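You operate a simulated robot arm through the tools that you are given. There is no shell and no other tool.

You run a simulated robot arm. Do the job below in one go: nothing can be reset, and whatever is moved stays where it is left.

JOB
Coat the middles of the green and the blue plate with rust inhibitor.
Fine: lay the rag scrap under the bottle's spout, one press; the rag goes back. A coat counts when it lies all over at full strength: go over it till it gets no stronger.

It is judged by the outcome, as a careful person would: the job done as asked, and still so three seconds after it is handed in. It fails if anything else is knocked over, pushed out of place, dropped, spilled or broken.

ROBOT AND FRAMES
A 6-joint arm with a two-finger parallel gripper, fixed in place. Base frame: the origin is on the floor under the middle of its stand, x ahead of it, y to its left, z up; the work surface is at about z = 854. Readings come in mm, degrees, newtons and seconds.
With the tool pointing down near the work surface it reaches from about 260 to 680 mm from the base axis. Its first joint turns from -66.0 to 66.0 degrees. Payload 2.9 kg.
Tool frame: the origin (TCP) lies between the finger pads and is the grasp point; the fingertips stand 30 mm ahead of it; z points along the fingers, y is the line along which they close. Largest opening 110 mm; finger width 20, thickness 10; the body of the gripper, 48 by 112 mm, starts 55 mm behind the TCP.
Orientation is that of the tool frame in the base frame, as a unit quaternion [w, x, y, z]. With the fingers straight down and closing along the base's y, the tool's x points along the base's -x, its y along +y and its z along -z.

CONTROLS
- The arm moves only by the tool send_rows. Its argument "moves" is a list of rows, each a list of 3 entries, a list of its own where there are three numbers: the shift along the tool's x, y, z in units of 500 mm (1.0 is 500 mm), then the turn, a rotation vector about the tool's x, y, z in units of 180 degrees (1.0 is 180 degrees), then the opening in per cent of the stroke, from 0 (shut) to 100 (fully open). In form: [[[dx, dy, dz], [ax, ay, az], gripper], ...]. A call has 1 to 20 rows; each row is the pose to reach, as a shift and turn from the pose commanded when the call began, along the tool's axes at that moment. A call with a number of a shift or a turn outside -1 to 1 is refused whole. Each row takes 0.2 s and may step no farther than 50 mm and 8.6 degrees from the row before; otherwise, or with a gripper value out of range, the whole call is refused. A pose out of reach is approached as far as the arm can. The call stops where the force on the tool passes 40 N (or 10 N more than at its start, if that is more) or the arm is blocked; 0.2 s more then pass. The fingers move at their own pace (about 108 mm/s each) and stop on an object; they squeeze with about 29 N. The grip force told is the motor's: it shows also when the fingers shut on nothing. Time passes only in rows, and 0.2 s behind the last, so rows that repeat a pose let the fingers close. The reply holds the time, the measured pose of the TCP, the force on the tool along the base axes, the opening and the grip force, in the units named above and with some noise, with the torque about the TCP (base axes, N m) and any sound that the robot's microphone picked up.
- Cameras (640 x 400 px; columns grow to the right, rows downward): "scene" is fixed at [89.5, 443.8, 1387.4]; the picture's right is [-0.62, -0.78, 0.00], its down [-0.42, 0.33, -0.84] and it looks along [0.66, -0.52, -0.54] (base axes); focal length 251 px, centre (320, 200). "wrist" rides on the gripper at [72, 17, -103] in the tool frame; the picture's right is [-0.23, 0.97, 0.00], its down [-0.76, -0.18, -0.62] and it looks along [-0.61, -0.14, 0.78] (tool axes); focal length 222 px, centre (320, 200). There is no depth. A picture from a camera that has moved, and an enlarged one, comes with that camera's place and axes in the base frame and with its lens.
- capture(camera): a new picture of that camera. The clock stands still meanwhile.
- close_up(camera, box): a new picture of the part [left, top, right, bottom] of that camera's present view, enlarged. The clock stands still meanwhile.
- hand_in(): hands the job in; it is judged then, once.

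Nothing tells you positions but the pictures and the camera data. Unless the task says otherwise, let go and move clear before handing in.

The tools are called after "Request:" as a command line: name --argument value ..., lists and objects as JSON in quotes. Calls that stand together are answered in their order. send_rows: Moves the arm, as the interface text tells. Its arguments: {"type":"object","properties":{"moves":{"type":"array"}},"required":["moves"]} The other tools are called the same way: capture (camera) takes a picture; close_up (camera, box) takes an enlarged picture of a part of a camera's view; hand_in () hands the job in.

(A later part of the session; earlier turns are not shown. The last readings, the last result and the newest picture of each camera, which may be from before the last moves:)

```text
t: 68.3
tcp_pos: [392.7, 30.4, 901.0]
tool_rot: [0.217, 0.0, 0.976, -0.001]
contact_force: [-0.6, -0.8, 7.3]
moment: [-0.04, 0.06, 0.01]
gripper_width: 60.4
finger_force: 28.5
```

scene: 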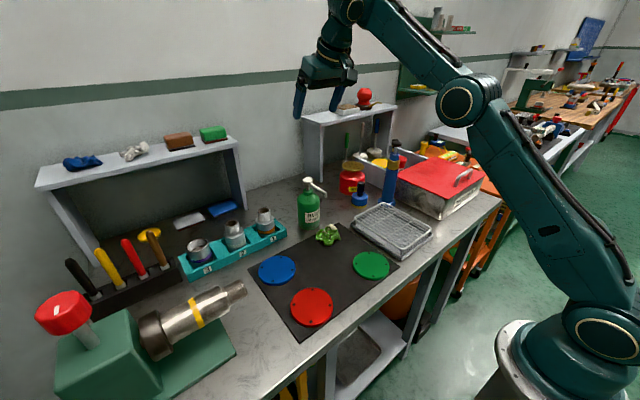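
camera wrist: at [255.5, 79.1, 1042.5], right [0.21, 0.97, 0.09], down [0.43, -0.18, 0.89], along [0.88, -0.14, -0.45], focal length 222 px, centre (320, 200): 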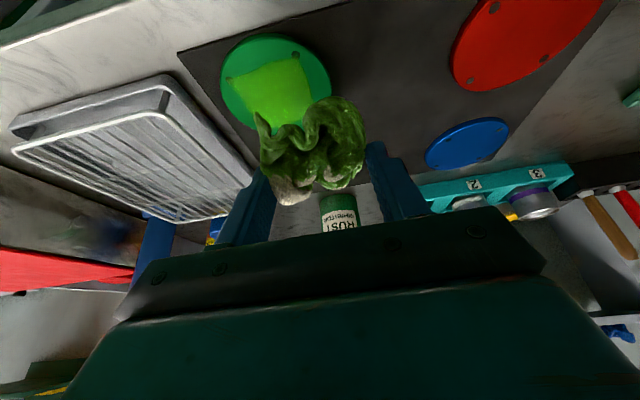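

Request:
send_rows --moves '[[[0, 0.024, 0], [0, 0, 0], 0], [[0, 0.048, 0], [0, 0, 0], 0], [[0.0091, 0.048, -0.0042], [0, 0, 0], 0], [[0.0109, 0.02, -0.0051], [0, 0, 0], 0], [[0.0109, -0.008, -0.0051], [0, 0, 0], 0], [[0.0109, -0.036, -0.0051], [0, 0, 0], 0], [[0.0127, -0.052, -0.0059], [0, 0, 0], 0], [[0.0236, -0.052, -0.011], [0, 0, 0], 0], [[0.0254, -0.024, -0.0118], [0, 0, 0], 0], [[0.0254, 0.004, -0.0118], [0, 0, 0], 0], [[0.0254, 0.032, -0.0118], [0, 0, 0], 0], [[0.0272, 0.052, -0.0127], [0, 0, 0], 0], [[0.0381, 0.052, -0.0177], [0, 0, 0], 0], [[0.0399, 0.024, -0.0186], [0, 0, 0], 0], [[0.0399, -0.004, -0.0186], [0, 0, 0], 0], [[0.0399, -0.032, -0.0186], [0, 0, 0], 0], [[0.0417, -0.052, -0.0194], [0, 0, 0], 0], [[0.0526, -0.052, -0.0245], [0, 0, 0], 0], [[0.0544, -0.024, -0.0254], [0, 0, 0], 0], [[0.0544, 0.008, -0.0254], [0, 0, 0], 0]]'

```text
t: 72.5
tcp_pos: [361.6, 34.6, 900.9]
tool_rot: [0.215, -0.001, 0.977, 0.0]
contact_force: [-0.7, -6.2, 9.3]
moment: [-0.17, -0.07, -0.03]
gripper_width: 60.2
finger_force: 29.0
```

Request:
send_rows --moves '[[[0, 0.02, 0], [0, 0, 0], 0], [[0, 0.04, 0], [0, 0, 0], 0], [[0.0091, 0.04, -0.0042], [0, 0, 0], 0], [[0.0109, 0.012, -0.0051], [0, 0, 0], 0], [[0.0109, -0.016, -0.0051], [0, 0, 0], 0], [[0.0109, -0.044, -0.0051], [0, 0, 0], 0], [[0.0109, -0.068, -0.0051], [0, 0, 0], 0], [[0.0109, -0.04, -0.0051], [0, 0, 0], 0], [[0.0109, -0.012, -0.0051], [0, 0, 0], 0], [[0.0109, 0.016, -0.0051], [0, 0, 0], 0], [[0.0109, 0.036, -0.0051], [0, 0, 0], 0]]'

Request:
send_rows --moves '[[[-0.0085, 0, -0.0181], [0, 0, 0], 0], [[-0.0423, 0, -0.0906], [0, 0, 0], 0], [[-0.0633, 0.02, -0.1359], [0, 0, 0], 0], [[-0.0845, 0.06, -0.1813], [0, 0, 0], 0], [[-0.0845, 0.1, -0.1813], [0, 0, 0], 0], [[-0.0845, 0.1, -0.1813], [0, 0, 0], 0]]'

Request:
close_up --camera "scene" --box '[345, 235, 405, 285]'

Request:
close_up --camera "wrist" --box '[200, 0, 360, 140]'

```text
t: 74.9
tcp_pos: [355.3, 52.5, 899.5]
tool_rot: [0.215, -0.001, 0.977, -0.001]
contact_force: [0.0, -2.3, 3.0]
moment: [-0.1, -0.01, 0.0]
gripper_width: 61.4
finger_force: 29.0
```

```text
t: 76.3
tcp_pos: [356.7, 103.6, 1001.0]
tool_rot: [0.215, 0.0, 0.977, 0.0]
contact_force: [0.7, 0.0, -0.2]
moment: [0.01, -0.01, 0.02]
gripper_width: 61.3
finger_force: 29.0
```

```text
8.00 times, centred on (375, 260) of scene
camera zoom: at [89.5, 443.8, 1387.4], right [-0.62, -0.78, 0.0], down [-0.42, 0.33, -0.84], along [0.66, -0.52, -0.54], focal length 2010 px, centre (-120, -280)
```

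zoom: 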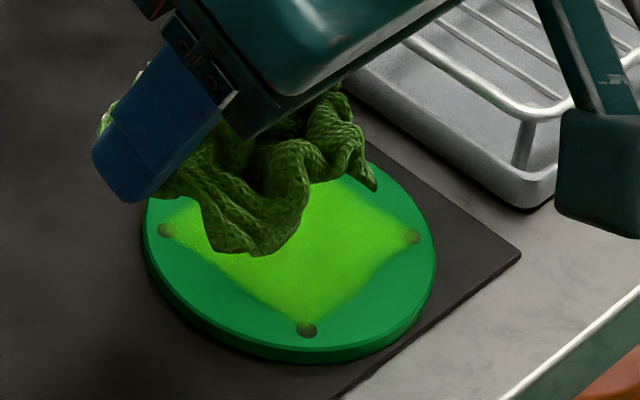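

```text
2.86 times, centred on (280, 70) of wrist
camera zoom: at [247.4, 119.7, 1063.8], right [0.21, 0.97, 0.09], down [0.43, -0.18, 0.89], along [0.88, -0.14, -0.45], focal length 635 px, centre (434, 571)
```

zoom: 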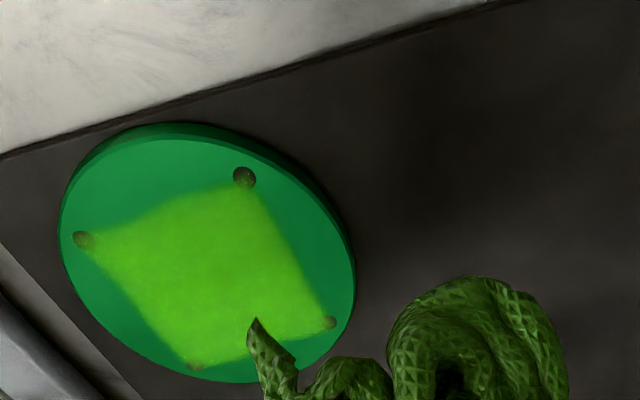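

The green plate's square now looks strong and nearly even; I will check it again later. I carry the rag over to the blue plate, centred at about (532, 241).

Request:
send_rows --moves '[[[-0.0454, 0.0461, 0.0491], [0, 0, 0], 0], [[-0.0908, 0.0922, 0.0983], [0, 0, 0], 0], [[-0.1362, 0.1383, 0.1474], [0, 0, 0], 0], [[-0.1817, 0.1844, 0.1965], [0, 0, 0], 0], [[-0.2271, 0.2305, 0.2457], [0, 0, 0], 0], [[-0.2725, 0.2766, 0.2948], [0, 0, 0], 0], [[-0.2556, 0.2766, 0.331], [0, 0, 0], 0], [[-0.2556, 0.2766, 0.331], [0, 0, 0], 0]]'

Request:
close_up --camera "scene" --box '[240, 210, 340, 300]'

Request:
close_up --camera "scene" --box '[345, 235, 405, 285]'

Request:
capture --camera "wrist"

```text
t: 78.1
tcp_pos: [541.3, 240.6, 903.4]
tool_rot: [0.216, -0.001, 0.976, 0.0]
contact_force: [-0.2, -0.3, 0.8]
moment: [0.0, -0.02, 0.0]
gripper_width: 60.2
finger_force: 28.8
```

```text
4.44 times, centred on (290, 255) of scene
camera zoom: at [89.5, 443.8, 1387.4], right [-0.62, -0.78, 0.0], down [-0.42, 0.33, -0.84], along [0.66, -0.52, -0.54], focal length 1117 px, centre (453, -44)
```

zoom: 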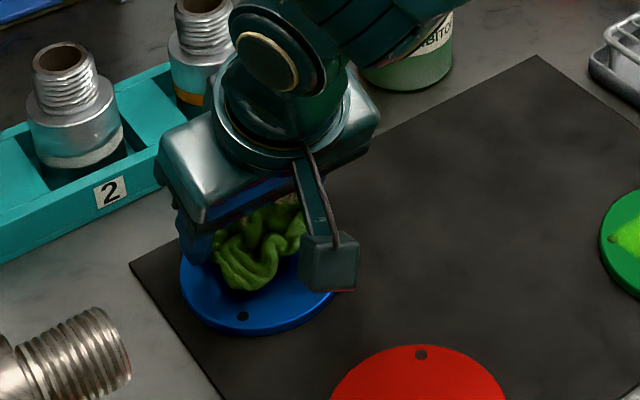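

```text
8.00 times, centred on (375, 260) of scene
camera zoom: at [89.5, 443.8, 1387.4], right [-0.62, -0.78, 0.0], down [-0.42, 0.33, -0.84], along [0.66, -0.52, -0.54], focal length 2010 px, centre (-120, -280)
```

zoom: 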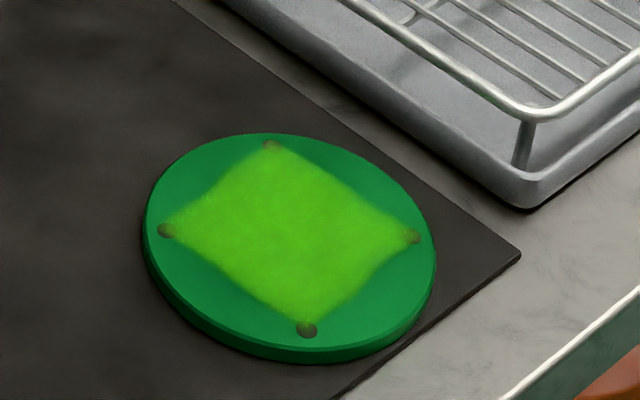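

```text
taken
camera wrist: at [433.0, 257.8, 966.6], right [0.21, 0.97, 0.09], down [0.43, -0.18, 0.89], along [0.88, -0.14, -0.45], focal length 222 px, centre (320, 200)
```

wrist: 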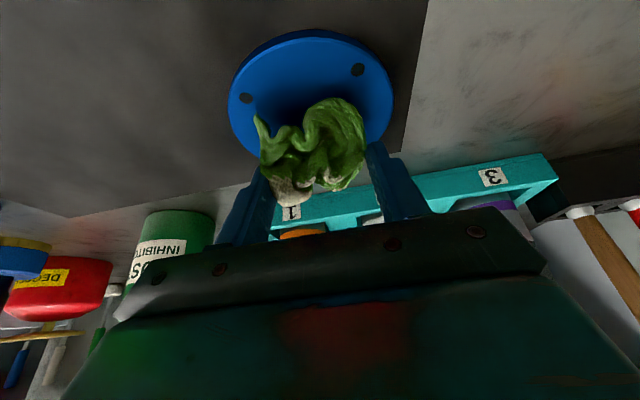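

The green plate's coat is now strong and close to even, judged in clear view. Over the blue plate, I now lower the rag to a light contact.

Request:
send_rows --moves '[[[0.0013, 0, 0.0027], [0, 0, 0], 0], [[0.0013, 0, 0.0027], [0, 0, 0], 0]]'

Request:
send_rows --moves '[[[0.0006, 0, 0.0013], [0, 0, 0], 0], [[0.0006, 0, 0.0013], [0, 0, 0], 0]]'

```text
t: 78.7
tcp_pos: [541.6, 241.1, 901.7]
tool_rot: [0.215, -0.001, 0.977, 0.0]
contact_force: [-0.4, 0.5, 0.3]
moment: [-0.02, 0.01, -0.01]
gripper_width: 61.5
finger_force: 29.5
```

```text
t: 79.3
tcp_pos: [540.0, 239.7, 900.3]
tool_rot: [0.216, -0.002, 0.976, 0.0]
contact_force: [-0.9, -0.2, 0.3]
moment: [0.0, 0.0, 0.02]
gripper_width: 61.4
finger_force: 29.2
```

Request:
send_rows --moves '[[[0.0006, 0, 0.0013], [0, 0, 0], 0], [[0.0006, 0, 0.0013], [0, 0, 0], 0]]'

```text
t: 79.9
tcp_pos: [540.9, 241.0, 900.9]
tool_rot: [0.216, -0.001, 0.976, -0.001]
contact_force: [0.7, -0.1, -0.7]
moment: [0.02, 0.01, -0.02]
gripper_width: 61.3
finger_force: 29.4
```

Request:
send_rows --moves '[[[0.0006, 0, 0.0013], [0, 0, 0], 0], [[0.0006, 0, 0.0013], [0, 0, 0], 0]]'

```text
t: 80.5
tcp_pos: [541.3, 240.8, 901.3]
tool_rot: [0.215, -0.001, 0.977, -0.001]
contact_force: [0.2, 0.4, 3.3]
moment: [0.05, 0.01, 0.02]
gripper_width: 61.3
finger_force: 29.1
```

Request:
send_rows --moves '[[[0.0003, 0.024, 0.0006], [0, 0, 0], 0], [[0.0003, 0.048, 0.0006], [0, 0, 0], 0], [[0.0094, 0.048, -0.0036], [0, 0, 0], 0], [[0.0112, 0.02, -0.0045], [0, 0, 0], 0], [[0.0112, -0.008, -0.0045], [0, 0, 0], 0], [[0.0112, -0.036, -0.0045], [0, 0, 0], 0], [[0.013, -0.052, -0.0053], [0, 0, 0], 0], [[0.0239, -0.052, -0.0104], [0, 0, 0], 0], [[0.0257, -0.024, -0.0112], [0, 0, 0], 0], [[0.0257, 0.004, -0.0112], [0, 0, 0], 0], [[0.0257, 0.032, -0.0112], [0, 0, 0], 0], [[0.0275, 0.052, -0.0121], [0, 0, 0], 0], [[0.0384, 0.052, -0.0171], [0, 0, 0], 0], [[0.0402, 0.024, -0.018], [0, 0, 0], 0], [[0.0402, -0.004, -0.018], [0, 0, 0], 0], [[0.0402, -0.032, -0.018], [0, 0, 0], 0], [[0.042, -0.052, -0.0188], [0, 0, 0], 0], [[0.0529, -0.052, -0.0239], [0, 0, 0], 0], [[0.0547, -0.024, -0.0248], [0, 0, 0], 0], [[0.0547, 0.008, -0.0248], [0, 0, 0], 0]]'

Request:
close_up --camera "scene" --box '[240, 220, 340, 300]'

```text
t: 84.7
tcp_pos: [509.9, 245.3, 901.1]
tool_rot: [0.215, 0.001, 0.977, -0.002]
contact_force: [1.7, -7.7, 10.1]
moment: [-0.16, -0.18, -0.09]
gripper_width: 61.3
finger_force: 29.0
```

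```text
5.00 times, centred on (290, 260) of scene
camera zoom: at [89.4, 443.5, 1387.5], right [-0.62, -0.78, 0.0], down [-0.42, 0.33, -0.84], along [0.66, -0.52, -0.54], focal length 1256 px, centre (470, -100)
```

zoom: 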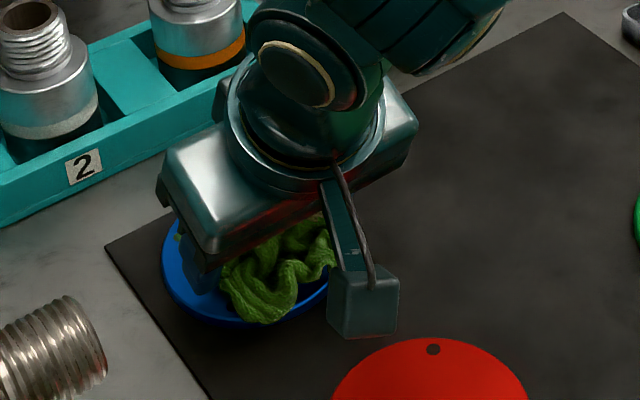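

Request:
send_rows --moves '[[[0, 0.02, 0], [0, 0, 0], 0], [[0, 0.04, 0], [0, 0, 0], 0], [[0.0091, 0.04, -0.0042], [0, 0, 0], 0], [[0.0109, 0.012, -0.0051], [0, 0, 0], 0], [[0.0109, -0.016, -0.0051], [0, 0, 0], 0], [[0.0109, -0.044, -0.0051], [0, 0, 0], 0], [[0.0109, -0.068, -0.0051], [0, 0, 0], 0], [[0.0109, -0.04, -0.0051], [0, 0, 0], 0], [[0.0109, -0.012, -0.0051], [0, 0, 0], 0], [[0.0109, 0.016, -0.0051], [0, 0, 0], 0], [[0.0109, 0.036, -0.0051], [0, 0, 0], 0]]'

Request:
send_rows --moves '[[[-0.0085, 0, -0.0181], [0, 0, 0], 0], [[-0.0423, 0, -0.0906], [0, 0, 0], 0], [[-0.0333, -0.03, -0.1559], [0, 0, 0], 0], [[0.0055, -0.06, -0.2113], [0, 0, 0], 0], [[0.0455, -0.1, -0.2413], [0, 0, 0], 0], [[0.0455, -0.1, -0.2413], [0, 0, 0], 0]]'

Request:
close_up --camera "scene" --box '[245, 240, 305, 295]'

Request:
close_up --camera "wrist" --box '[260, 20, 460, 180]'

Request:
capture --camera "wrist"

```text
t: 87.1
tcp_pos: [504.4, 263.1, 899.2]
tool_rot: [0.215, -0.001, 0.977, 0.0]
contact_force: [0.5, -0.7, 2.1]
moment: [-0.05, -0.05, -0.01]
gripper_width: 61.4
finger_force: 29.1
```

```text
t: 88.5
tcp_pos: [433.6, 212.4, 999.8]
tool_rot: [0.215, 0.0, 0.977, -0.001]
contact_force: [-0.5, -0.5, -0.5]
moment: [0.0, 0.03, 0.0]
gripper_width: 61.3
finger_force: 28.7
```

```text
7.27 times, centred on (275, 268) of scene
camera zoom: at [89.5, 443.8, 1387.4], right [-0.62, -0.78, 0.0], down [-0.42, 0.33, -0.84], along [0.66, -0.52, -0.54], focal length 1827 px, centre (647, -291)
```

zoom: 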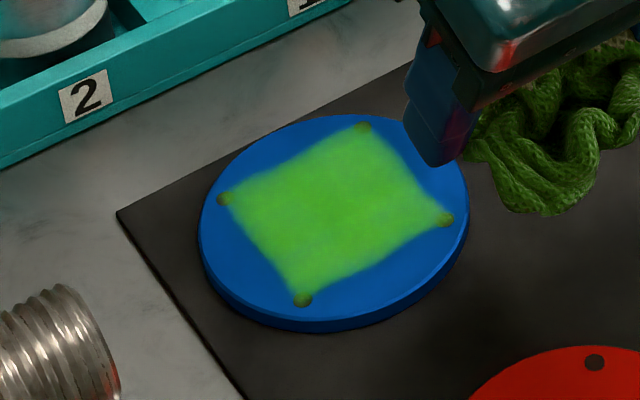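

```text
2.50 times, centred on (360, 100) of wrist
camera zoom: at [325.2, 228.8, 1062.8], right [0.21, 0.97, 0.09], down [0.43, -0.18, 0.89], along [0.88, -0.14, -0.45], focal length 555 px, centre (220, 450)
```

zoom: 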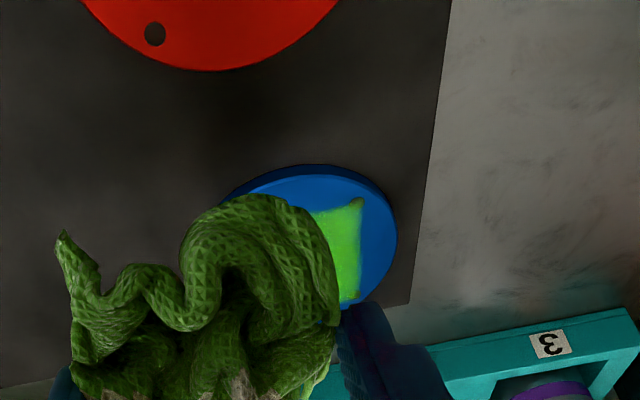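

```text
taken
camera wrist: at [325.2, 228.8, 1062.8], right [0.21, 0.97, 0.09], down [0.43, -0.18, 0.89], along [0.88, -0.14, -0.45], focal length 222 px, centre (320, 200)
```

wrist: 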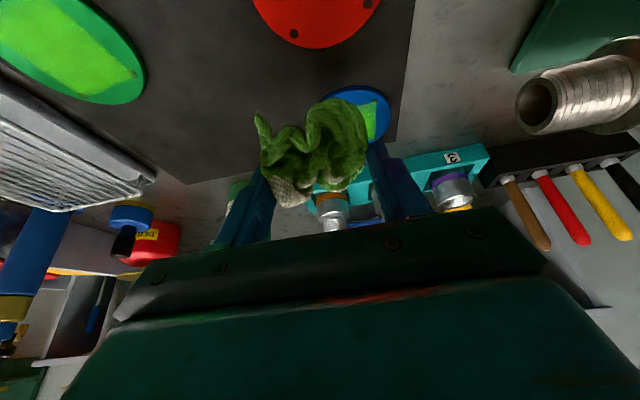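

The blue plate's square is now well coated too. To be sure it is at full strength, I go over the blue one a second time and compare.

Request:
send_rows --moves '[[[-0.049, 0.0195, 0.067], [0, 0, 0], 0], [[-0.0979, 0.0389, 0.1339], [0, 0, 0], 0], [[-0.1469, 0.0584, 0.2009], [0, 0, 0], 0], [[-0.1308, 0.0584, 0.2353], [0, 0, 0], 0], [[-0.1148, 0.0584, 0.2698], [0, 0, 0], 0], [[-0.1135, 0.0584, 0.2725], [0, 0, 0], 0], [[-0.1135, 0.0584, 0.2725], [0, 0, 0], 0]]'

Request:
send_rows --moves '[[[0.0006, 0, 0.0013], [0, 0, 0], 0], [[0.0006, 0, 0.0013], [0, 0, 0], 0]]'

```text
t: 90.1
tcp_pos: [541.9, 241.8, 900.4]
tool_rot: [0.216, -0.001, 0.976, 0.0]
contact_force: [-0.4, 0.6, 3.7]
moment: [0.13, -0.02, 0.03]
gripper_width: 61.4
finger_force: 29.2
```

```text
t: 90.7
tcp_pos: [542.2, 241.4, 899.6]
tool_rot: [0.216, -0.001, 0.976, 0.0]
contact_force: [-0.6, 0.8, 6.3]
moment: [0.13, 0.02, -0.02]
gripper_width: 61.3
finger_force: 29.3
```

Request:
send_rows --moves '[[[0, 0.024, 0], [0, 0, 0], 0], [[0, 0.048, 0], [0, 0, 0], 0], [[0.0091, 0.048, -0.0042], [0, 0, 0], 0], [[0.0109, 0.02, -0.0051], [0, 0, 0], 0], [[0.0109, -0.008, -0.0051], [0, 0, 0], 0], [[0.0109, -0.036, -0.0051], [0, 0, 0], 0], [[0.0127, -0.052, -0.0059], [0, 0, 0], 0], [[0.0236, -0.052, -0.011], [0, 0, 0], 0], [[0.0254, -0.024, -0.0118], [0, 0, 0], 0], [[0.0254, 0.004, -0.0118], [0, 0, 0], 0], [[0.0254, 0.032, -0.0118], [0, 0, 0], 0], [[0.0272, 0.052, -0.0127], [0, 0, 0], 0], [[0.0381, 0.052, -0.0177], [0, 0, 0], 0], [[0.0399, 0.024, -0.0186], [0, 0, 0], 0], [[0.0399, -0.004, -0.0186], [0, 0, 0], 0], [[0.0399, -0.032, -0.0186], [0, 0, 0], 0], [[0.0417, -0.052, -0.0194], [0, 0, 0], 0], [[0.0526, -0.052, -0.0245], [0, 0, 0], 0], [[0.0544, -0.024, -0.0254], [0, 0, 0], 0], [[0.0544, 0.008, -0.0254], [0, 0, 0], 0]]'

Request:
send_rows --moves '[[[0, 0.02, 0], [0, 0, 0], 0], [[0, 0.04, 0], [0, 0, 0], 0], [[0.0091, 0.04, -0.0042], [0, 0, 0], 0], [[0.0109, 0.012, -0.0051], [0, 0, 0], 0], [[0.0109, -0.016, -0.0051], [0, 0, 0], 0], [[0.0109, -0.044, -0.0051], [0, 0, 0], 0], [[0.0109, -0.068, -0.0051], [0, 0, 0], 0], [[0.0109, -0.04, -0.0051], [0, 0, 0], 0], [[0.0109, -0.012, -0.0051], [0, 0, 0], 0], [[0.0109, 0.016, -0.0051], [0, 0, 0], 0], [[0.0109, 0.036, -0.0051], [0, 0, 0], 0]]'

Request:
send_rows --moves '[[[-0.0085, 0, -0.0181], [0, 0, 0], 0], [[-0.0423, 0, -0.0906], [0, 0, 0], 0], [[-0.0333, -0.03, -0.1559], [0, 0, 0], 0], [[0.0055, -0.06, -0.2113], [0, 0, 0], 0], [[0.0455, -0.1, -0.2413], [0, 0, 0], 0], [[0.0455, -0.1, -0.2413], [0, 0, 0], 0]]'

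Request:
close_up --camera "scene" --box '[245, 240, 305, 295]'

```text
t: 94.9
tcp_pos: [512.5, 246.2, 898.6]
tool_rot: [0.214, 0.0, 0.977, -0.002]
contact_force: [1.1, -4.1, 4.8]
moment: [-0.08, -0.07, -0.02]
gripper_width: 61.6
finger_force: 28.6
```

```text
t: 97.3
tcp_pos: [506.3, 264.0, 899.6]
tool_rot: [0.216, -0.001, 0.976, -0.001]
contact_force: [0.4, 0.1, -0.1]
moment: [0.06, -0.01, 0.02]
gripper_width: 61.3
finger_force: 29.2
```

```text
t: 98.7
tcp_pos: [435.2, 213.0, 998.7]
tool_rot: [0.214, 0.0, 0.977, 0.0]
contact_force: [-0.6, -0.6, -0.1]
moment: [-0.01, -0.04, 0.0]
gripper_width: 61.5
finger_force: 28.4
```

```text
7.27 times, centred on (275, 268) of scene
camera zoom: at [89.5, 443.8, 1387.4], right [-0.62, -0.78, 0.0], down [-0.42, 0.33, -0.84], along [0.66, -0.52, -0.54], focal length 1827 px, centre (647, -291)
```

zoom: 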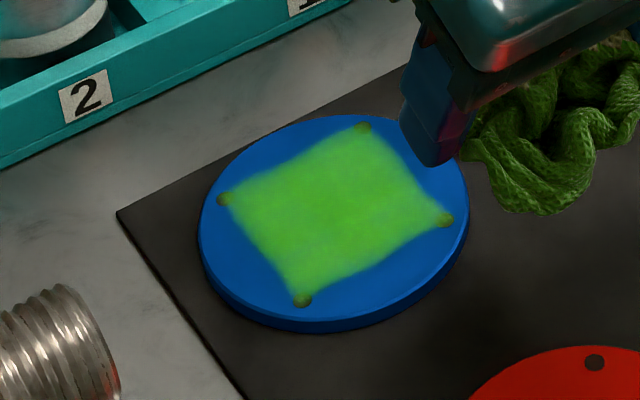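

The blue coat looks about the same as before this pass. I zoom in more on both plates to check evenness.

Request:
close_up --camera "scene" --box '[256, 254, 296, 282]'

Request:
close_up --camera "scene" --box '[352, 250, 392, 278]'

```text
14.29 times, centred on (276, 268) of scene
camera zoom: at [89.5, 443.8, 1387.4], right [-0.62, -0.78, 0.0], down [-0.42, 0.33, -0.84], along [0.66, -0.52, -0.54], focal length 3590 px, centre (949, -771)
```

zoom: 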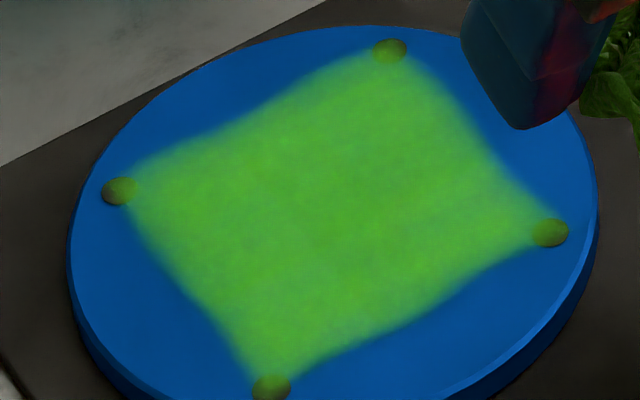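

```text
14.29 times, centred on (372, 264) of scene
camera zoom: at [89.5, 443.8, 1387.4], right [-0.62, -0.78, 0.0], down [-0.42, 0.33, -0.84], along [0.66, -0.52, -0.54], focal length 3590 px, centre (-423, -714)
```

zoom: 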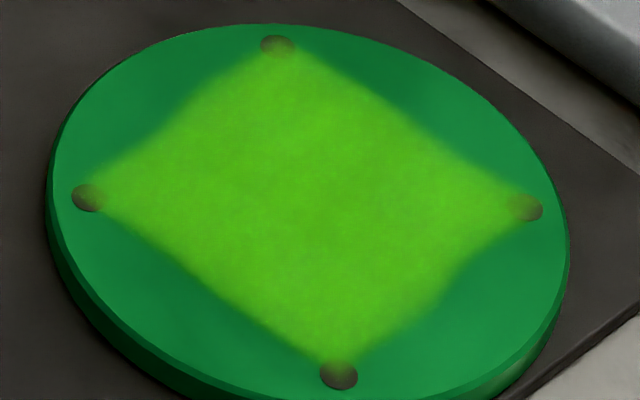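

Both squares look even, but on the green plate the corners by the holes are tinted less than on the blue. I go over the green plate once more, including those corners.

Request:
send_rows --moves '[[[0.0246, -0.0726, 0.0148], [0, 0, 0], 0], [[0.0491, -0.1452, 0.0296], [0, 0, 0], 0], [[0.0737, -0.2178, 0.0444], [0, 0, 0], 0], [[0.0982, -0.2904, 0.0592], [0, 0, 0], 0], [[0.1228, -0.363, 0.074], [0, 0, 0], 0], [[0.138, -0.363, 0.1066], [0, 0, 0], 0], [[0.1532, -0.363, 0.1393], [0, 0, 0], 0], [[0.1532, -0.363, 0.1393], [0, 0, 0], 0]]'

Request:
send_rows --moves '[[[0.0017, 0, 0.0036], [0, 0, 0], 0], [[0.0017, 0, 0.0036], [0, 0, 0], 0]]'

Request:
send_rows --moves '[[[0.0006, 0, 0.0013], [0, 0, 0], 0], [[0.0006, 0, 0.0013], [0, 0, 0], 0]]'

```text
t: 100.5
tcp_pos: [394.5, 32.9, 903.1]
tool_rot: [0.215, -0.001, 0.977, -0.001]
contact_force: [-0.7, 0.1, -0.9]
moment: [-0.01, 0.03, 0.04]
gripper_width: 61.3
finger_force: 28.8
```

```text
t: 101.1
tcp_pos: [394.7, 32.8, 902.3]
tool_rot: [0.216, -0.001, 0.976, -0.001]
contact_force: [-0.7, -0.3, -0.4]
moment: [0.0, 0.0, 0.0]
gripper_width: 61.3
finger_force: 28.8
```

```text
t: 101.7
tcp_pos: [394.9, 32.4, 900.5]
tool_rot: [0.216, 0.0, 0.976, -0.001]
contact_force: [0.5, -0.2, 0.0]
moment: [0.0, 0.0, -0.01]
gripper_width: 61.2
finger_force: 28.9
```

Request:
send_rows --moves '[[[0.0006, 0, 0.0013], [0, 0, 0], 0], [[0.0006, 0, 0.0013], [0, 0, 0], 0]]'

```text
t: 102.3
tcp_pos: [394.6, 33.3, 900.9]
tool_rot: [0.216, -0.001, 0.976, 0.0]
contact_force: [-0.2, -0.3, -0.3]
moment: [-0.01, -0.02, 0.01]
gripper_width: 61.4
finger_force: 29.4
```

Request:
send_rows --moves '[[[0.0006, 0, 0.0013], [0, 0, 0], 0], [[0.0006, 0, 0.0013], [0, 0, 0], 0]]'

```text
t: 102.9
tcp_pos: [394.3, 32.9, 899.8]
tool_rot: [0.215, -0.001, 0.977, 0.0]
contact_force: [-0.3, 0.1, 2.7]
moment: [0.03, -0.02, 0.0]
gripper_width: 61.3
finger_force: 29.0
```

Request:
send_rows --moves '[[[0.0004, 0.028, 0.0009], [0, 0, 0], 0], [[0.0004, 0.056, 0.0009], [0, 0, 0], 0], [[0.0113, 0.056, -0.0042], [0, 0, 0], 0], [[0.0131, 0.024, -0.005], [0, 0, 0], 0], [[0.0131, -0.008, -0.005], [0, 0, 0], 0], [[0.0131, -0.04, -0.005], [0, 0, 0], 0], [[0.0131, -0.064, -0.005], [0, 0, 0], 0], [[0.0258, -0.064, -0.0109], [0, 0, 0], 0], [[0.0276, -0.032, -0.0118], [0, 0, 0], 0], [[0.0276, 0, -0.0118], [0, 0, 0], 0], [[0.0276, 0.032, -0.0118], [0, 0, 0], 0], [[0.0276, 0.056, -0.0118], [0, 0, 0], 0], [[0.0403, 0.056, -0.0177], [0, 0, 0], 0], [[0.0421, 0.024, -0.0185], [0, 0, 0], 0], [[0.0421, -0.008, -0.0185], [0, 0, 0], 0], [[0.0421, -0.04, -0.0185], [0, 0, 0], 0], [[0.0421, -0.064, -0.0185], [0, 0, 0], 0], [[0.0548, -0.064, -0.0245], [0, 0, 0], 0], [[0.0566, -0.032, -0.0253], [0, 0, 0], 0], [[0.0566, 0, -0.0253], [0, 0, 0], 0]]'

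Request:
send_rows --moves '[[[0, 0.028, 0], [0, 0, 0], 0], [[0, 0.054, 0], [0, 0, 0], 0], [[0.0109, 0.054, -0.0051], [0, 0, 0], 0], [[0.0127, 0.024, -0.0059], [0, 0, 0], 0], [[0.0127, -0.008, -0.0059], [0, 0, 0], 0], [[0.0127, -0.04, -0.0059], [0, 0, 0], 0], [[0.0127, -0.064, -0.0059], [0, 0, 0], 0], [[0.0127, -0.032, -0.0059], [0, 0, 0], 0], [[0.0127, 0, -0.0059], [0, 0, 0], 0], [[0.0127, 0.032, -0.0059], [0, 0, 0], 0], [[0.0127, 0.054, -0.0059], [0, 0, 0], 0]]'

Request:
send_rows --moves '[[[-0.0085, 0, -0.0181], [0, 0, 0], 0], [[-0.0423, 0, -0.0906], [0, 0, 0], 0], [[-0.0633, 0.04, -0.1359], [0, 0, 0], 0], [[-0.0845, 0.1, -0.1813], [0, 0, 0], 0], [[-0.0845, 0.18, -0.1813], [0, 0, 0], 0], [[-0.0845, 0.24, -0.1813], [0, 0, 0], 0], [[-0.0845, 0.24, -0.1813], [0, 0, 0], 0]]'

Request:
close_up --camera "scene" --box '[352, 250, 392, 278]'

Request:
close_up --camera "scene" --box '[256, 254, 296, 282]'

```text
t: 107.1
tcp_pos: [363.8, 31.7, 899.1]
tool_rot: [0.214, -0.001, 0.977, -0.001]
contact_force: [-0.4, -0.7, 0.7]
moment: [0.01, -0.03, -0.01]
gripper_width: 61.4
finger_force: 29.1
```

```text
t: 109.5
tcp_pos: [357.8, 59.0, 899.6]
tool_rot: [0.216, 0.0, 0.976, 0.0]
contact_force: [0.8, 0.0, 0.3]
moment: [0.05, -0.01, -0.02]
gripper_width: 61.4
finger_force: 28.9
```

```text
t: 111.1
tcp_pos: [357.7, 180.4, 999.1]
tool_rot: [0.216, 0.0, 0.976, 0.0]
contact_force: [0.2, 0.4, -0.8]
moment: [0.03, 0.04, 0.01]
gripper_width: 61.4
finger_force: 28.4
```

```text
14.29 times, centred on (372, 264) of scene
camera zoom: at [89.5, 443.8, 1387.4], right [-0.62, -0.78, 0.0], down [-0.42, 0.33, -0.84], along [0.66, -0.52, -0.54], focal length 3590 px, centre (-423, -714)
```

zoom: 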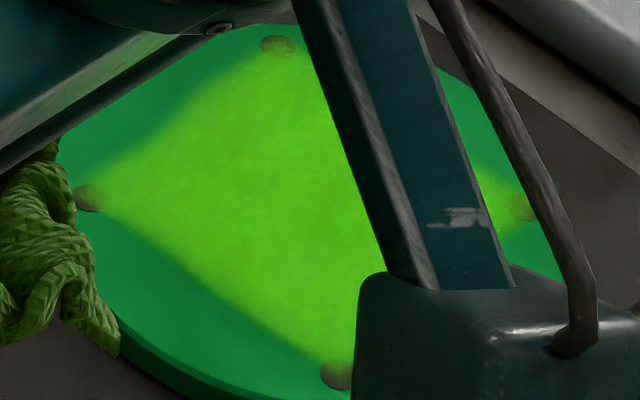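

```text
14.29 times, centred on (276, 268) of scene
camera zoom: at [89.5, 443.8, 1387.4], right [-0.62, -0.78, 0.0], down [-0.42, 0.33, -0.84], along [0.66, -0.52, -0.54], focal length 3590 px, centre (949, -771)
```

zoom: 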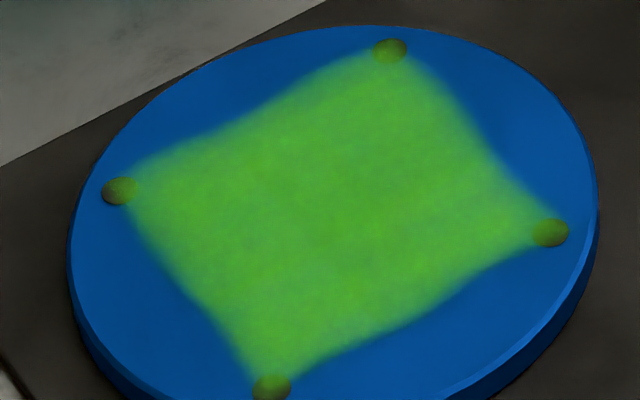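

The green coat is even now, and the hole at the weakest corner has gained tint. I do one more firm pass on the blue plate to confirm that nothing changes any more.

Request:
send_rows --moves '[[[-0.0572, 0.0242, 0.0527], [0, 0, 0], 0], [[-0.1144, 0.0485, 0.1054], [0, 0, 0], 0], [[-0.1716, 0.0727, 0.1582], [0, 0, 0], 0], [[-0.2288, 0.097, 0.2109], [0, 0, 0], 0], [[-0.286, 0.1212, 0.2636], [0, 0, 0], 0], [[-0.2703, 0.1212, 0.2971], [0, 0, 0], 0], [[-0.2547, 0.1212, 0.3306], [0, 0, 0], 0], [[-0.2547, 0.1212, 0.3306], [0, 0, 0], 0]]'

Request:
send_rows --moves '[[[0.0017, 0, 0.0036], [0, 0, 0], 0], [[0.0017, 0, 0.0036], [0, 0, 0], 0]]'

Request:
close_up --camera "scene" --box '[352, 250, 392, 278]'

```text
t: 112.9
tcp_pos: [542.3, 240.4, 902.7]
tool_rot: [0.215, 0.0, 0.977, -0.001]
contact_force: [0.6, -0.2, -0.2]
moment: [0.04, 0.02, -0.01]
gripper_width: 61.2
finger_force: 28.6
```

```text
t: 113.5
tcp_pos: [542.2, 240.3, 901.5]
tool_rot: [0.215, 0.0, 0.977, 0.0]
contact_force: [0.6, 0.9, 0.5]
moment: [0.03, -0.01, 0.01]
gripper_width: 61.3
finger_force: 29.5
```

```text
14.29 times, centred on (372, 264) of scene
camera zoom: at [89.5, 443.8, 1387.4], right [-0.62, -0.78, 0.0], down [-0.42, 0.33, -0.84], along [0.66, -0.52, -0.54], focal length 3590 px, centre (-423, -714)
```

zoom: 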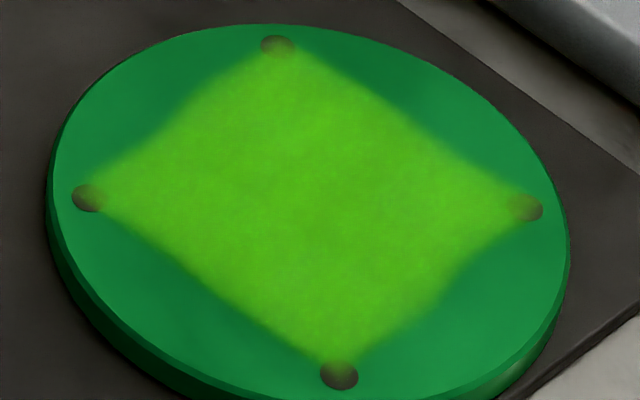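

The green coat looks unchanged by its last pass, so it seems saturated. I finish the confirming pass on the blue plate.

Request:
send_rows --moves '[[[0.0008, 0, 0.0018], [0, 0, 0], 0], [[0.0008, 0, 0.0018], [0, 0, 0], 0]]'

```text
t: 114.1
tcp_pos: [542.5, 240.0, 899.4]
tool_rot: [0.216, 0.0, 0.976, -0.001]
contact_force: [1.3, -0.8, -0.6]
moment: [0.01, -0.01, -0.01]
gripper_width: 61.3
finger_force: 28.8
```

Request:
send_rows --moves '[[[0.0006, 0, 0.0013], [0, 0, 0], 0], [[0.0006, 0, 0.0013], [0, 0, 0], 0]]'

```text
t: 114.7
tcp_pos: [541.5, 239.9, 898.9]
tool_rot: [0.216, -0.002, 0.976, 0.0]
contact_force: [-0.8, 0.5, 1.7]
moment: [0.06, -0.02, 0.0]
gripper_width: 61.2
finger_force: 29.1
```

Request:
send_rows --moves '[[[0.0005, 0.028, 0.0011], [0, 0, 0], 0], [[0.0005, 0.056, 0.0011], [0, 0, 0], 0], [[0.0114, 0.056, -0.004], [0, 0, 0], 0], [[0.0132, 0.024, -0.0048], [0, 0, 0], 0], [[0.0132, -0.008, -0.0048], [0, 0, 0], 0], [[0.0132, -0.04, -0.0048], [0, 0, 0], 0], [[0.0132, -0.06, -0.0048], [0, 0, 0], 0], [[0.0259, -0.06, -0.0107], [0, 0, 0], 0], [[0.0277, -0.032, -0.0116], [0, 0, 0], 0], [[0.0277, 0, -0.0116], [0, 0, 0], 0], [[0.0277, 0.032, -0.0116], [0, 0, 0], 0], [[0.0277, 0.056, -0.0116], [0, 0, 0], 0], [[0.0404, 0.056, -0.0175], [0, 0, 0], 0], [[0.0422, 0.024, -0.0183], [0, 0, 0], 0], [[0.0422, -0.008, -0.0183], [0, 0, 0], 0], [[0.0422, -0.04, -0.0183], [0, 0, 0], 0], [[0.0422, -0.06, -0.0183], [0, 0, 0], 0], [[0.0549, -0.06, -0.0243], [0, 0, 0], 0], [[0.0567, -0.032, -0.0251], [0, 0, 0], 0], [[0.0567, 0, -0.0251], [0, 0, 0], 0]]'

Request:
send_rows --moves '[[[0.0003, 0.028, 0.0007], [0, 0, 0], 0], [[0.0003, 0.052, 0.0007], [0, 0, 0], 0], [[0.0112, 0.052, -0.0044], [0, 0, 0], 0], [[0.013, 0.024, -0.0052], [0, 0, 0], 0], [[0.013, -0.008, -0.0052], [0, 0, 0], 0], [[0.013, -0.04, -0.0052], [0, 0, 0], 0], [[0.013, -0.06, -0.0052], [0, 0, 0], 0], [[0.013, -0.032, -0.0052], [0, 0, 0], 0], [[0.013, 0, -0.0052], [0, 0, 0], 0], [[0.013, 0.032, -0.0052], [0, 0, 0], 0], [[0.013, 0.052, -0.0052], [0, 0, 0], 0]]'

Request:
send_rows --moves '[[[-0.0085, 0, -0.0181], [0, 0, 0], 0], [[-0.0423, 0, -0.0906], [0, 0, 0], 0], [[-0.0333, -0.03, -0.1559], [0, 0, 0], 0], [[0.0055, -0.06, -0.2113], [0, 0, 0], 0], [[0.0455, -0.1, -0.2413], [0, 0, 0], 0], [[0.0455, -0.1, -0.2413], [0, 0, 0], 0]]'

Request:
close_up --camera "scene" --box '[256, 254, 296, 282]'

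Request:
close_up --camera "scene" --box '[245, 240, 305, 295]'

```text
t: 118.9
tcp_pos: [510.0, 240.6, 898.5]
tool_rot: [0.214, -0.001, 0.977, -0.001]
contact_force: [1.4, -6.9, 9.9]
moment: [-0.14, -0.06, -0.07]
gripper_width: 61.6
finger_force: 28.6
```

```text
t: 121.3
tcp_pos: [503.5, 265.5, 897.7]
tool_rot: [0.216, 0.0, 0.976, -0.001]
contact_force: [0.6, -9.0, 12.0]
moment: [-0.34, -0.08, -0.05]
gripper_width: 61.3
finger_force: 29.1
```

```text
t: 122.7
tcp_pos: [433.3, 215.5, 997.6]
tool_rot: [0.214, -0.001, 0.977, -0.001]
contact_force: [-1.0, 0.4, -0.1]
moment: [0.04, 0.01, -0.03]
gripper_width: 61.5
finger_force: 29.3
```

```text
14.29 times, centred on (276, 268) of scene
camera zoom: at [89.5, 443.8, 1387.4], right [-0.62, -0.78, 0.0], down [-0.42, 0.33, -0.84], along [0.66, -0.52, -0.54], focal length 3590 px, centre (949, -771)
```

zoom: 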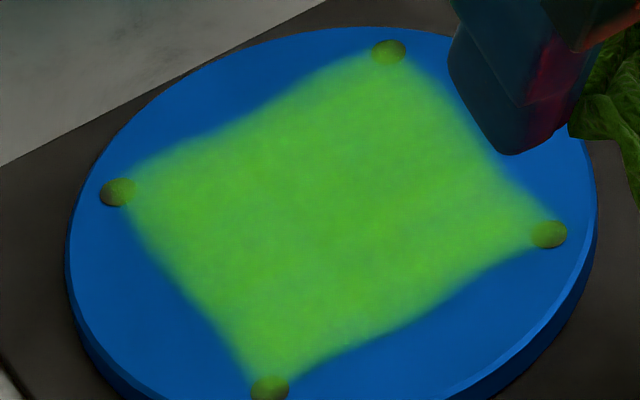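

```text
7.27 times, centred on (275, 268) of scene
camera zoom: at [89.5, 443.8, 1387.4], right [-0.62, -0.78, 0.0], down [-0.42, 0.33, -0.84], along [0.66, -0.52, -0.54], focal length 1827 px, centre (647, -291)
```

zoom: 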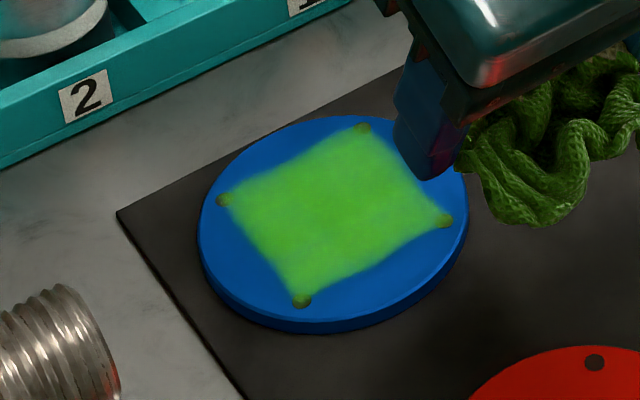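

The blue coat did not change any more, so it is at full strength, and the plate has stayed in place. I give the green plate one more firm, slightly wider pass, covering its left corners well.

Request:
send_rows --moves '[[[0.0222, -0.0726, 0.0155], [0, 0, 0], 0], [[0.0444, -0.1452, 0.0309], [0, 0, 0], 0], [[0.0667, -0.2178, 0.0464], [0, 0, 0], 0], [[0.0889, -0.2904, 0.0618], [0, 0, 0], 0], [[0.1111, -0.363, 0.0773], [0, 0, 0], 0], [[0.1272, -0.363, 0.1117], [0, 0, 0], 0], [[0.1432, -0.363, 0.1462], [0, 0, 0], 0], [[0.1432, -0.363, 0.1462], [0, 0, 0], 0]]'

Request:
send_rows --moves '[[[0.0008, 0, 0.0018], [0, 0, 0], 0], [[0.0008, 0, 0.0018], [0, 0, 0], 0]]'

Request:
send_rows --moves '[[[0.0006, 0, 0.0013], [0, 0, 0], 0], [[0.0006, 0, 0.0013], [0, 0, 0], 0]]'

```text
t: 124.5
tcp_pos: [399.4, 34.5, 901.9]
tool_rot: [0.216, -0.001, 0.976, -0.001]
contact_force: [-0.2, 0.1, -0.1]
moment: [-0.02, -0.01, -0.01]
gripper_width: 61.2
finger_force: 29.4
```

```text
t: 125.1
tcp_pos: [398.8, 34.8, 901.4]
tool_rot: [0.216, -0.001, 0.976, 0.0]
contact_force: [1.2, 0.3, -0.9]
moment: [-0.01, -0.02, 0.02]
gripper_width: 61.4
finger_force: 29.0
```

```text
t: 125.7
tcp_pos: [398.4, 34.9, 899.9]
tool_rot: [0.215, -0.001, 0.977, 0.0]
contact_force: [0.6, 0.1, -0.1]
moment: [0.0, 0.01, 0.03]
gripper_width: 61.5
finger_force: 28.6
```

Request:
send_rows --moves '[[[0.0006, 0, 0.0013], [0, 0, 0], 0], [[0.0006, 0, 0.0013], [0, 0, 0], 0]]'

```text
t: 126.3
tcp_pos: [398.4, 34.9, 900.0]
tool_rot: [0.216, -0.001, 0.976, 0.001]
contact_force: [0.3, 0.2, 1.1]
moment: [-0.07, 0.02, 0.01]
gripper_width: 61.7
finger_force: 29.2
```

Request:
send_rows --moves '[[[0.0006, 0, 0.0013], [0, 0, 0], 0], [[0.0006, 0, 0.0013], [0, 0, 0], 0]]'

```text
t: 126.9
tcp_pos: [398.5, 34.1, 897.9]
tool_rot: [0.216, -0.001, 0.976, 0.0]
contact_force: [-0.6, -0.2, 1.9]
moment: [0.05, 0.06, -0.02]
gripper_width: 61.2
finger_force: 28.8
```

Request:
send_rows --moves '[[[0.0005, 0.032, 0.0011], [0, 0, 0], 0], [[0.0005, 0.064, 0.0011], [0, 0, 0], 0], [[0.0132, 0.064, -0.0048], [0, 0, 0], 0], [[0.015, 0.032, -0.0057], [0, 0, 0], 0], [[0.015, 0, -0.0057], [0, 0, 0], 0], [[0.015, -0.032, -0.0057], [0, 0, 0], 0], [[0.015, -0.06, -0.0057], [0, 0, 0], 0], [[0.0277, -0.06, -0.0116], [0, 0, 0], 0], [[0.0295, -0.032, -0.0124], [0, 0, 0], 0], [[0.0295, 0, -0.0124], [0, 0, 0], 0], [[0.0295, 0.032, -0.0124], [0, 0, 0], 0], [[0.0295, 0.064, -0.0124], [0, 0, 0], 0], [[0.0422, 0.064, -0.0183], [0, 0, 0], 0], [[0.044, 0.032, -0.0192], [0, 0, 0], 0], [[0.044, 0, -0.0192], [0, 0, 0], 0], [[0.044, -0.032, -0.0192], [0, 0, 0], 0], [[0.044, -0.06, -0.0192], [0, 0, 0], 0], [[0.0567, -0.06, -0.0251], [0, 0, 0], 0], [[0.0585, -0.032, -0.0259], [0, 0, 0], 0], [[0.0585, 0, -0.0259], [0, 0, 0], 0]]'

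Request:
send_rows --moves '[[[0.0003, 0.032, 0.0007], [0, 0, 0], 0], [[0.0003, 0.06, 0.0007], [0, 0, 0], 0], [[0.013, 0.06, -0.0052], [0, 0, 0], 0], [[0.0148, 0.028, -0.0061], [0, 0, 0], 0], [[0.0148, -0.004, -0.0061], [0, 0, 0], 0], [[0.0148, -0.036, -0.0061], [0, 0, 0], 0], [[0.0148, -0.06, -0.0061], [0, 0, 0], 0], [[0.0148, -0.028, -0.0061], [0, 0, 0], 0], [[0.0148, 0.004, -0.0061], [0, 0, 0], 0], [[0.0148, 0.036, -0.0061], [0, 0, 0], 0], [[0.0148, 0.06, -0.0061], [0, 0, 0], 0]]'

Request:
send_rows --moves '[[[-0.0085, 0, -0.0181], [0, 0, 0], 0], [[-0.0423, 0, -0.0906], [0, 0, 0], 0], [[-0.0761, -0.02, -0.1631], [0, 0, 0], 0], [[-0.1014, -0.1, -0.2175], [0, 0, 0], 0], [[-0.1014, -0.19, -0.2175], [0, 0, 0], 0], [[-0.1014, -0.28, -0.2175], [0, 0, 0], 0], [[-0.1014, -0.36, -0.2175], [0, 0, 0], 0], [[-0.1014, -0.36, -0.2175], [0, 0, 0], 0]]'

Request:
close_up --camera "scene" --box '[352, 250, 392, 278]'

Request:
capture --camera "scene"

```text
t: 131.1
tcp_pos: [367.5, 33.2, 896.7]
tool_rot: [0.215, 0.0, 0.977, -0.003]
contact_force: [-0.1, -9.8, 12.5]
moment: [-0.32, -0.11, -0.14]
gripper_width: 61.6
finger_force: 28.3
```

```text
t: 133.5
tcp_pos: [358.2, 62.7, 897.4]
tool_rot: [0.216, -0.001, 0.976, 0.0]
contact_force: [-0.2, -7.5, 12.2]
moment: [-0.45, -0.05, -0.02]
gripper_width: 61.4
finger_force: 29.3
```

```text
t: 135.3
tcp_pos: [358.4, -115.7, 1018.8]
tool_rot: [0.215, -0.001, 0.977, -0.001]
contact_force: [-0.7, -0.1, -0.3]
moment: [0.0, 0.02, -0.01]
gripper_width: 61.4
finger_force: 29.5
```

```text
14.29 times, centred on (372, 264) of scene
camera zoom: at [89.5, 443.8, 1387.4], right [-0.62, -0.78, 0.0], down [-0.42, 0.33, -0.84], along [0.66, -0.52, -0.54], focal length 3590 px, centre (-423, -714)
```

zoom: 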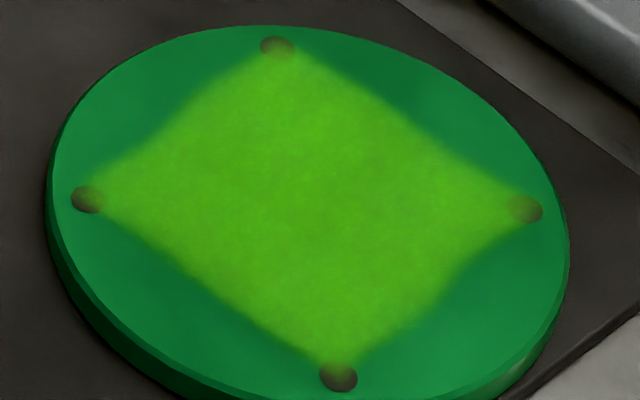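

```text
taken
```

scene: 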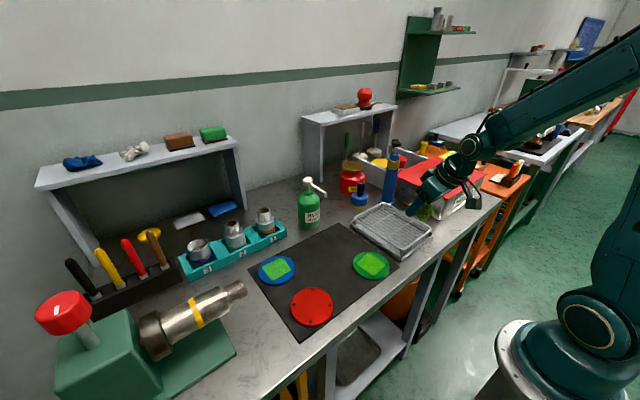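

The green coat did not change either, so both are at full strength. Now the rag goes back: I bring it over its old place on the rack.

Request:
send_rows --moves '[[[-0.0099, -0.0113, 0.0747], [0, 0, 0], 0], [[-0.0197, -0.0226, 0.1493], [0, 0, 0], 0], [[-0.002, -0.0226, 0.1874], [0, 0, 0], 0], [[-0.002, -0.0226, 0.1874], [0, 0, 0], 0]]'

Request:
close_up --camera "scene" --box '[350, 190, 440, 260]'

Request:
capture --camera "wrist"

```text
t: 136.3
tcp_pos: [398.6, -125.8, 932.4]
tool_rot: [0.215, -0.001, 0.977, 0.0]
contact_force: [0.6, -0.5, -0.1]
moment: [-0.01, 0.0, -0.02]
gripper_width: 61.6
finger_force: 29.0
```

```text
5.71 times, centred on (395, 225) of scene
camera zoom: at [89.5, 443.8, 1387.4], right [-0.62, -0.78, 0.0], down [-0.42, 0.33, -0.84], along [0.66, -0.52, -0.54], focal length 1436 px, centre (-109, 57)
```

zoom: 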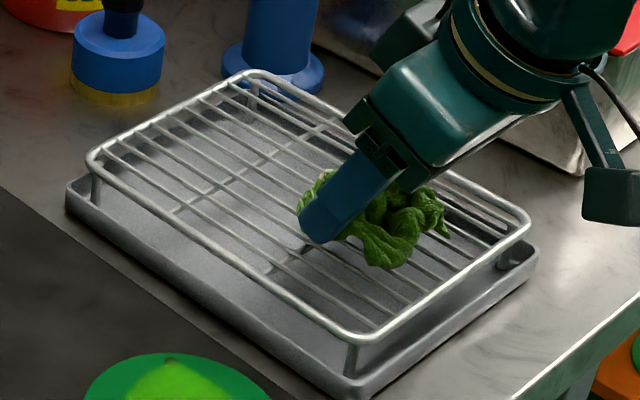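

```text
taken
camera wrist: at [290.8, -109.6, 995.2], right [0.21, 0.97, 0.09], down [0.43, -0.18, 0.89], along [0.88, -0.14, -0.45], focal length 222 px, centre (320, 200)
```

wrist: 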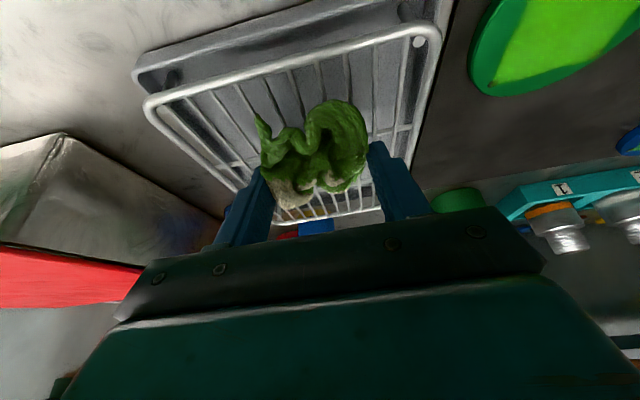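

The rag is back above its old place. I lower it until it just touches the wires.

Request:
send_rows --moves '[[[0.0013, -0.001, 0.0027], [0, 0, 0], 0], [[0.0013, -0.001, 0.0027], [0, 0, 0], 0]]'

Request:
send_rows --moves '[[[0.0008, 0, 0.0018], [0, 0, 0], 0], [[0.0008, 0, 0.0018], [0, 0, 0], 0]]'

```text
t: 136.9
tcp_pos: [399.6, -127.1, 931.7]
tool_rot: [0.215, -0.001, 0.977, -0.001]
contact_force: [-0.5, -1.1, 0.1]
moment: [0.03, 0.0, 0.01]
gripper_width: 61.7
finger_force: 29.2
```

```text
t: 137.5
tcp_pos: [399.5, -126.6, 930.9]
tool_rot: [0.215, -0.001, 0.977, -0.001]
contact_force: [-0.4, 0.3, 0.4]
moment: [0.01, -0.02, -0.01]
gripper_width: 61.6
finger_force: 29.2
```

Request:
send_rows --moves '[[[0.0008, 0, 0.0018], [0, 0, 0], 0], [[0.0008, 0, 0.0018], [0, 0, 0], 0]]'

Request:
send_rows --moves '[[[0.0008, 0, 0.0018], [0, 0, 0], 0], [[0.0008, 0, 0.0018], [0, 0, 0], 0]]'

```text
t: 138.1
tcp_pos: [399.1, -126.0, 930.2]
tool_rot: [0.215, 0.0, 0.977, -0.001]
contact_force: [0.2, 0.1, 0.3]
moment: [-0.05, 0.04, -0.01]
gripper_width: 61.6
finger_force: 29.0
```

```text
t: 138.7
tcp_pos: [399.5, -126.7, 928.7]
tool_rot: [0.215, -0.001, 0.977, -0.001]
contact_force: [-0.2, 0.8, -0.4]
moment: [0.0, 0.02, 0.03]
gripper_width: 61.6
finger_force: 29.2
```

Request:
send_rows --moves '[[[0.0008, 0, 0.0018], [0, 0, 0], 0], [[0.0008, 0, 0.0018], [0, 0, 0], 0]]'

```text
t: 139.3
tcp_pos: [398.7, -127.4, 928.4]
tool_rot: [0.215, 0.0, 0.977, 0.0]
contact_force: [0.0, -0.4, 0.6]
moment: [0.0, 0.01, 0.01]
gripper_width: 61.5
finger_force: 29.5
```

Request:
send_rows --moves '[[[0.0008, 0, 0.0018], [0, 0, 0], 0], [[0.0008, 0, 0.0018], [0, 0, 0], 0]]'

```text
t: 139.9
tcp_pos: [400.4, -127.3, 926.2]
tool_rot: [0.215, 0.0, 0.977, -0.001]
contact_force: [0.1, 0.1, 1.9]
moment: [-0.03, 0.02, 0.02]
gripper_width: 61.4
finger_force: 28.6
```

The rag rests on the wires. I open the fingers and check.

Request:
send_rows --moves '[[[0, 0, 0], [0, 0, 0], 62], [[0, 0, 0], [0, 0, 0], 75], [[0, 0, 0], [0, 0, 0], 95], [[0, 0, 0], [0, 0, 0], 95]]'

Request:
close_up --camera "scene" --box '[350, 190, 440, 260]'

Request:
close_up --camera "wrist" --box '[200, 80, 440, 250]'

```text
t: 140.9
tcp_pos: [400.4, -126.8, 927.5]
tool_rot: [0.216, -0.001, 0.976, 0.0]
contact_force: [-0.2, -0.4, 0.1]
moment: [-0.02, 0.0, 0.01]
gripper_width: 104.4
finger_force: 0.0
```

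```text
5.71 times, centred on (395, 225) of scene
camera zoom: at [89.5, 443.8, 1387.4], right [-0.62, -0.78, 0.0], down [-0.42, 0.33, -0.84], along [0.66, -0.52, -0.54], focal length 1436 px, centre (-109, 57)
```

zoom: 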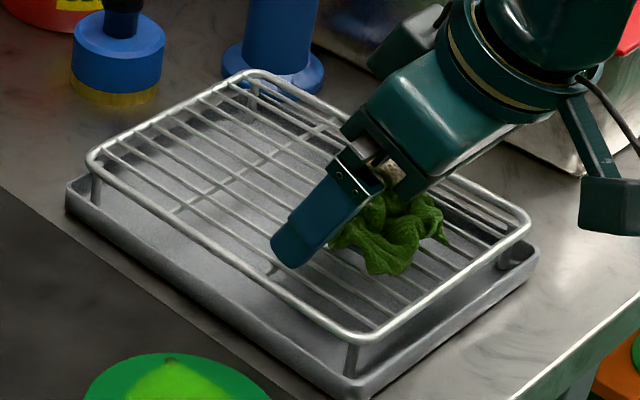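

```text
2.35 times, centred on (320, 165) of wrist
camera zoom: at [291.4, -110.5, 989.3], right [0.21, 0.97, 0.09], down [0.43, -0.18, 0.89], along [0.88, -0.14, -0.45], focal length 523 px, centre (320, 282)
```

zoom: 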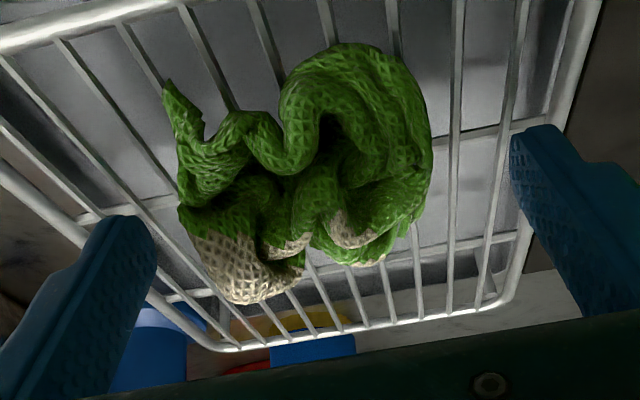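

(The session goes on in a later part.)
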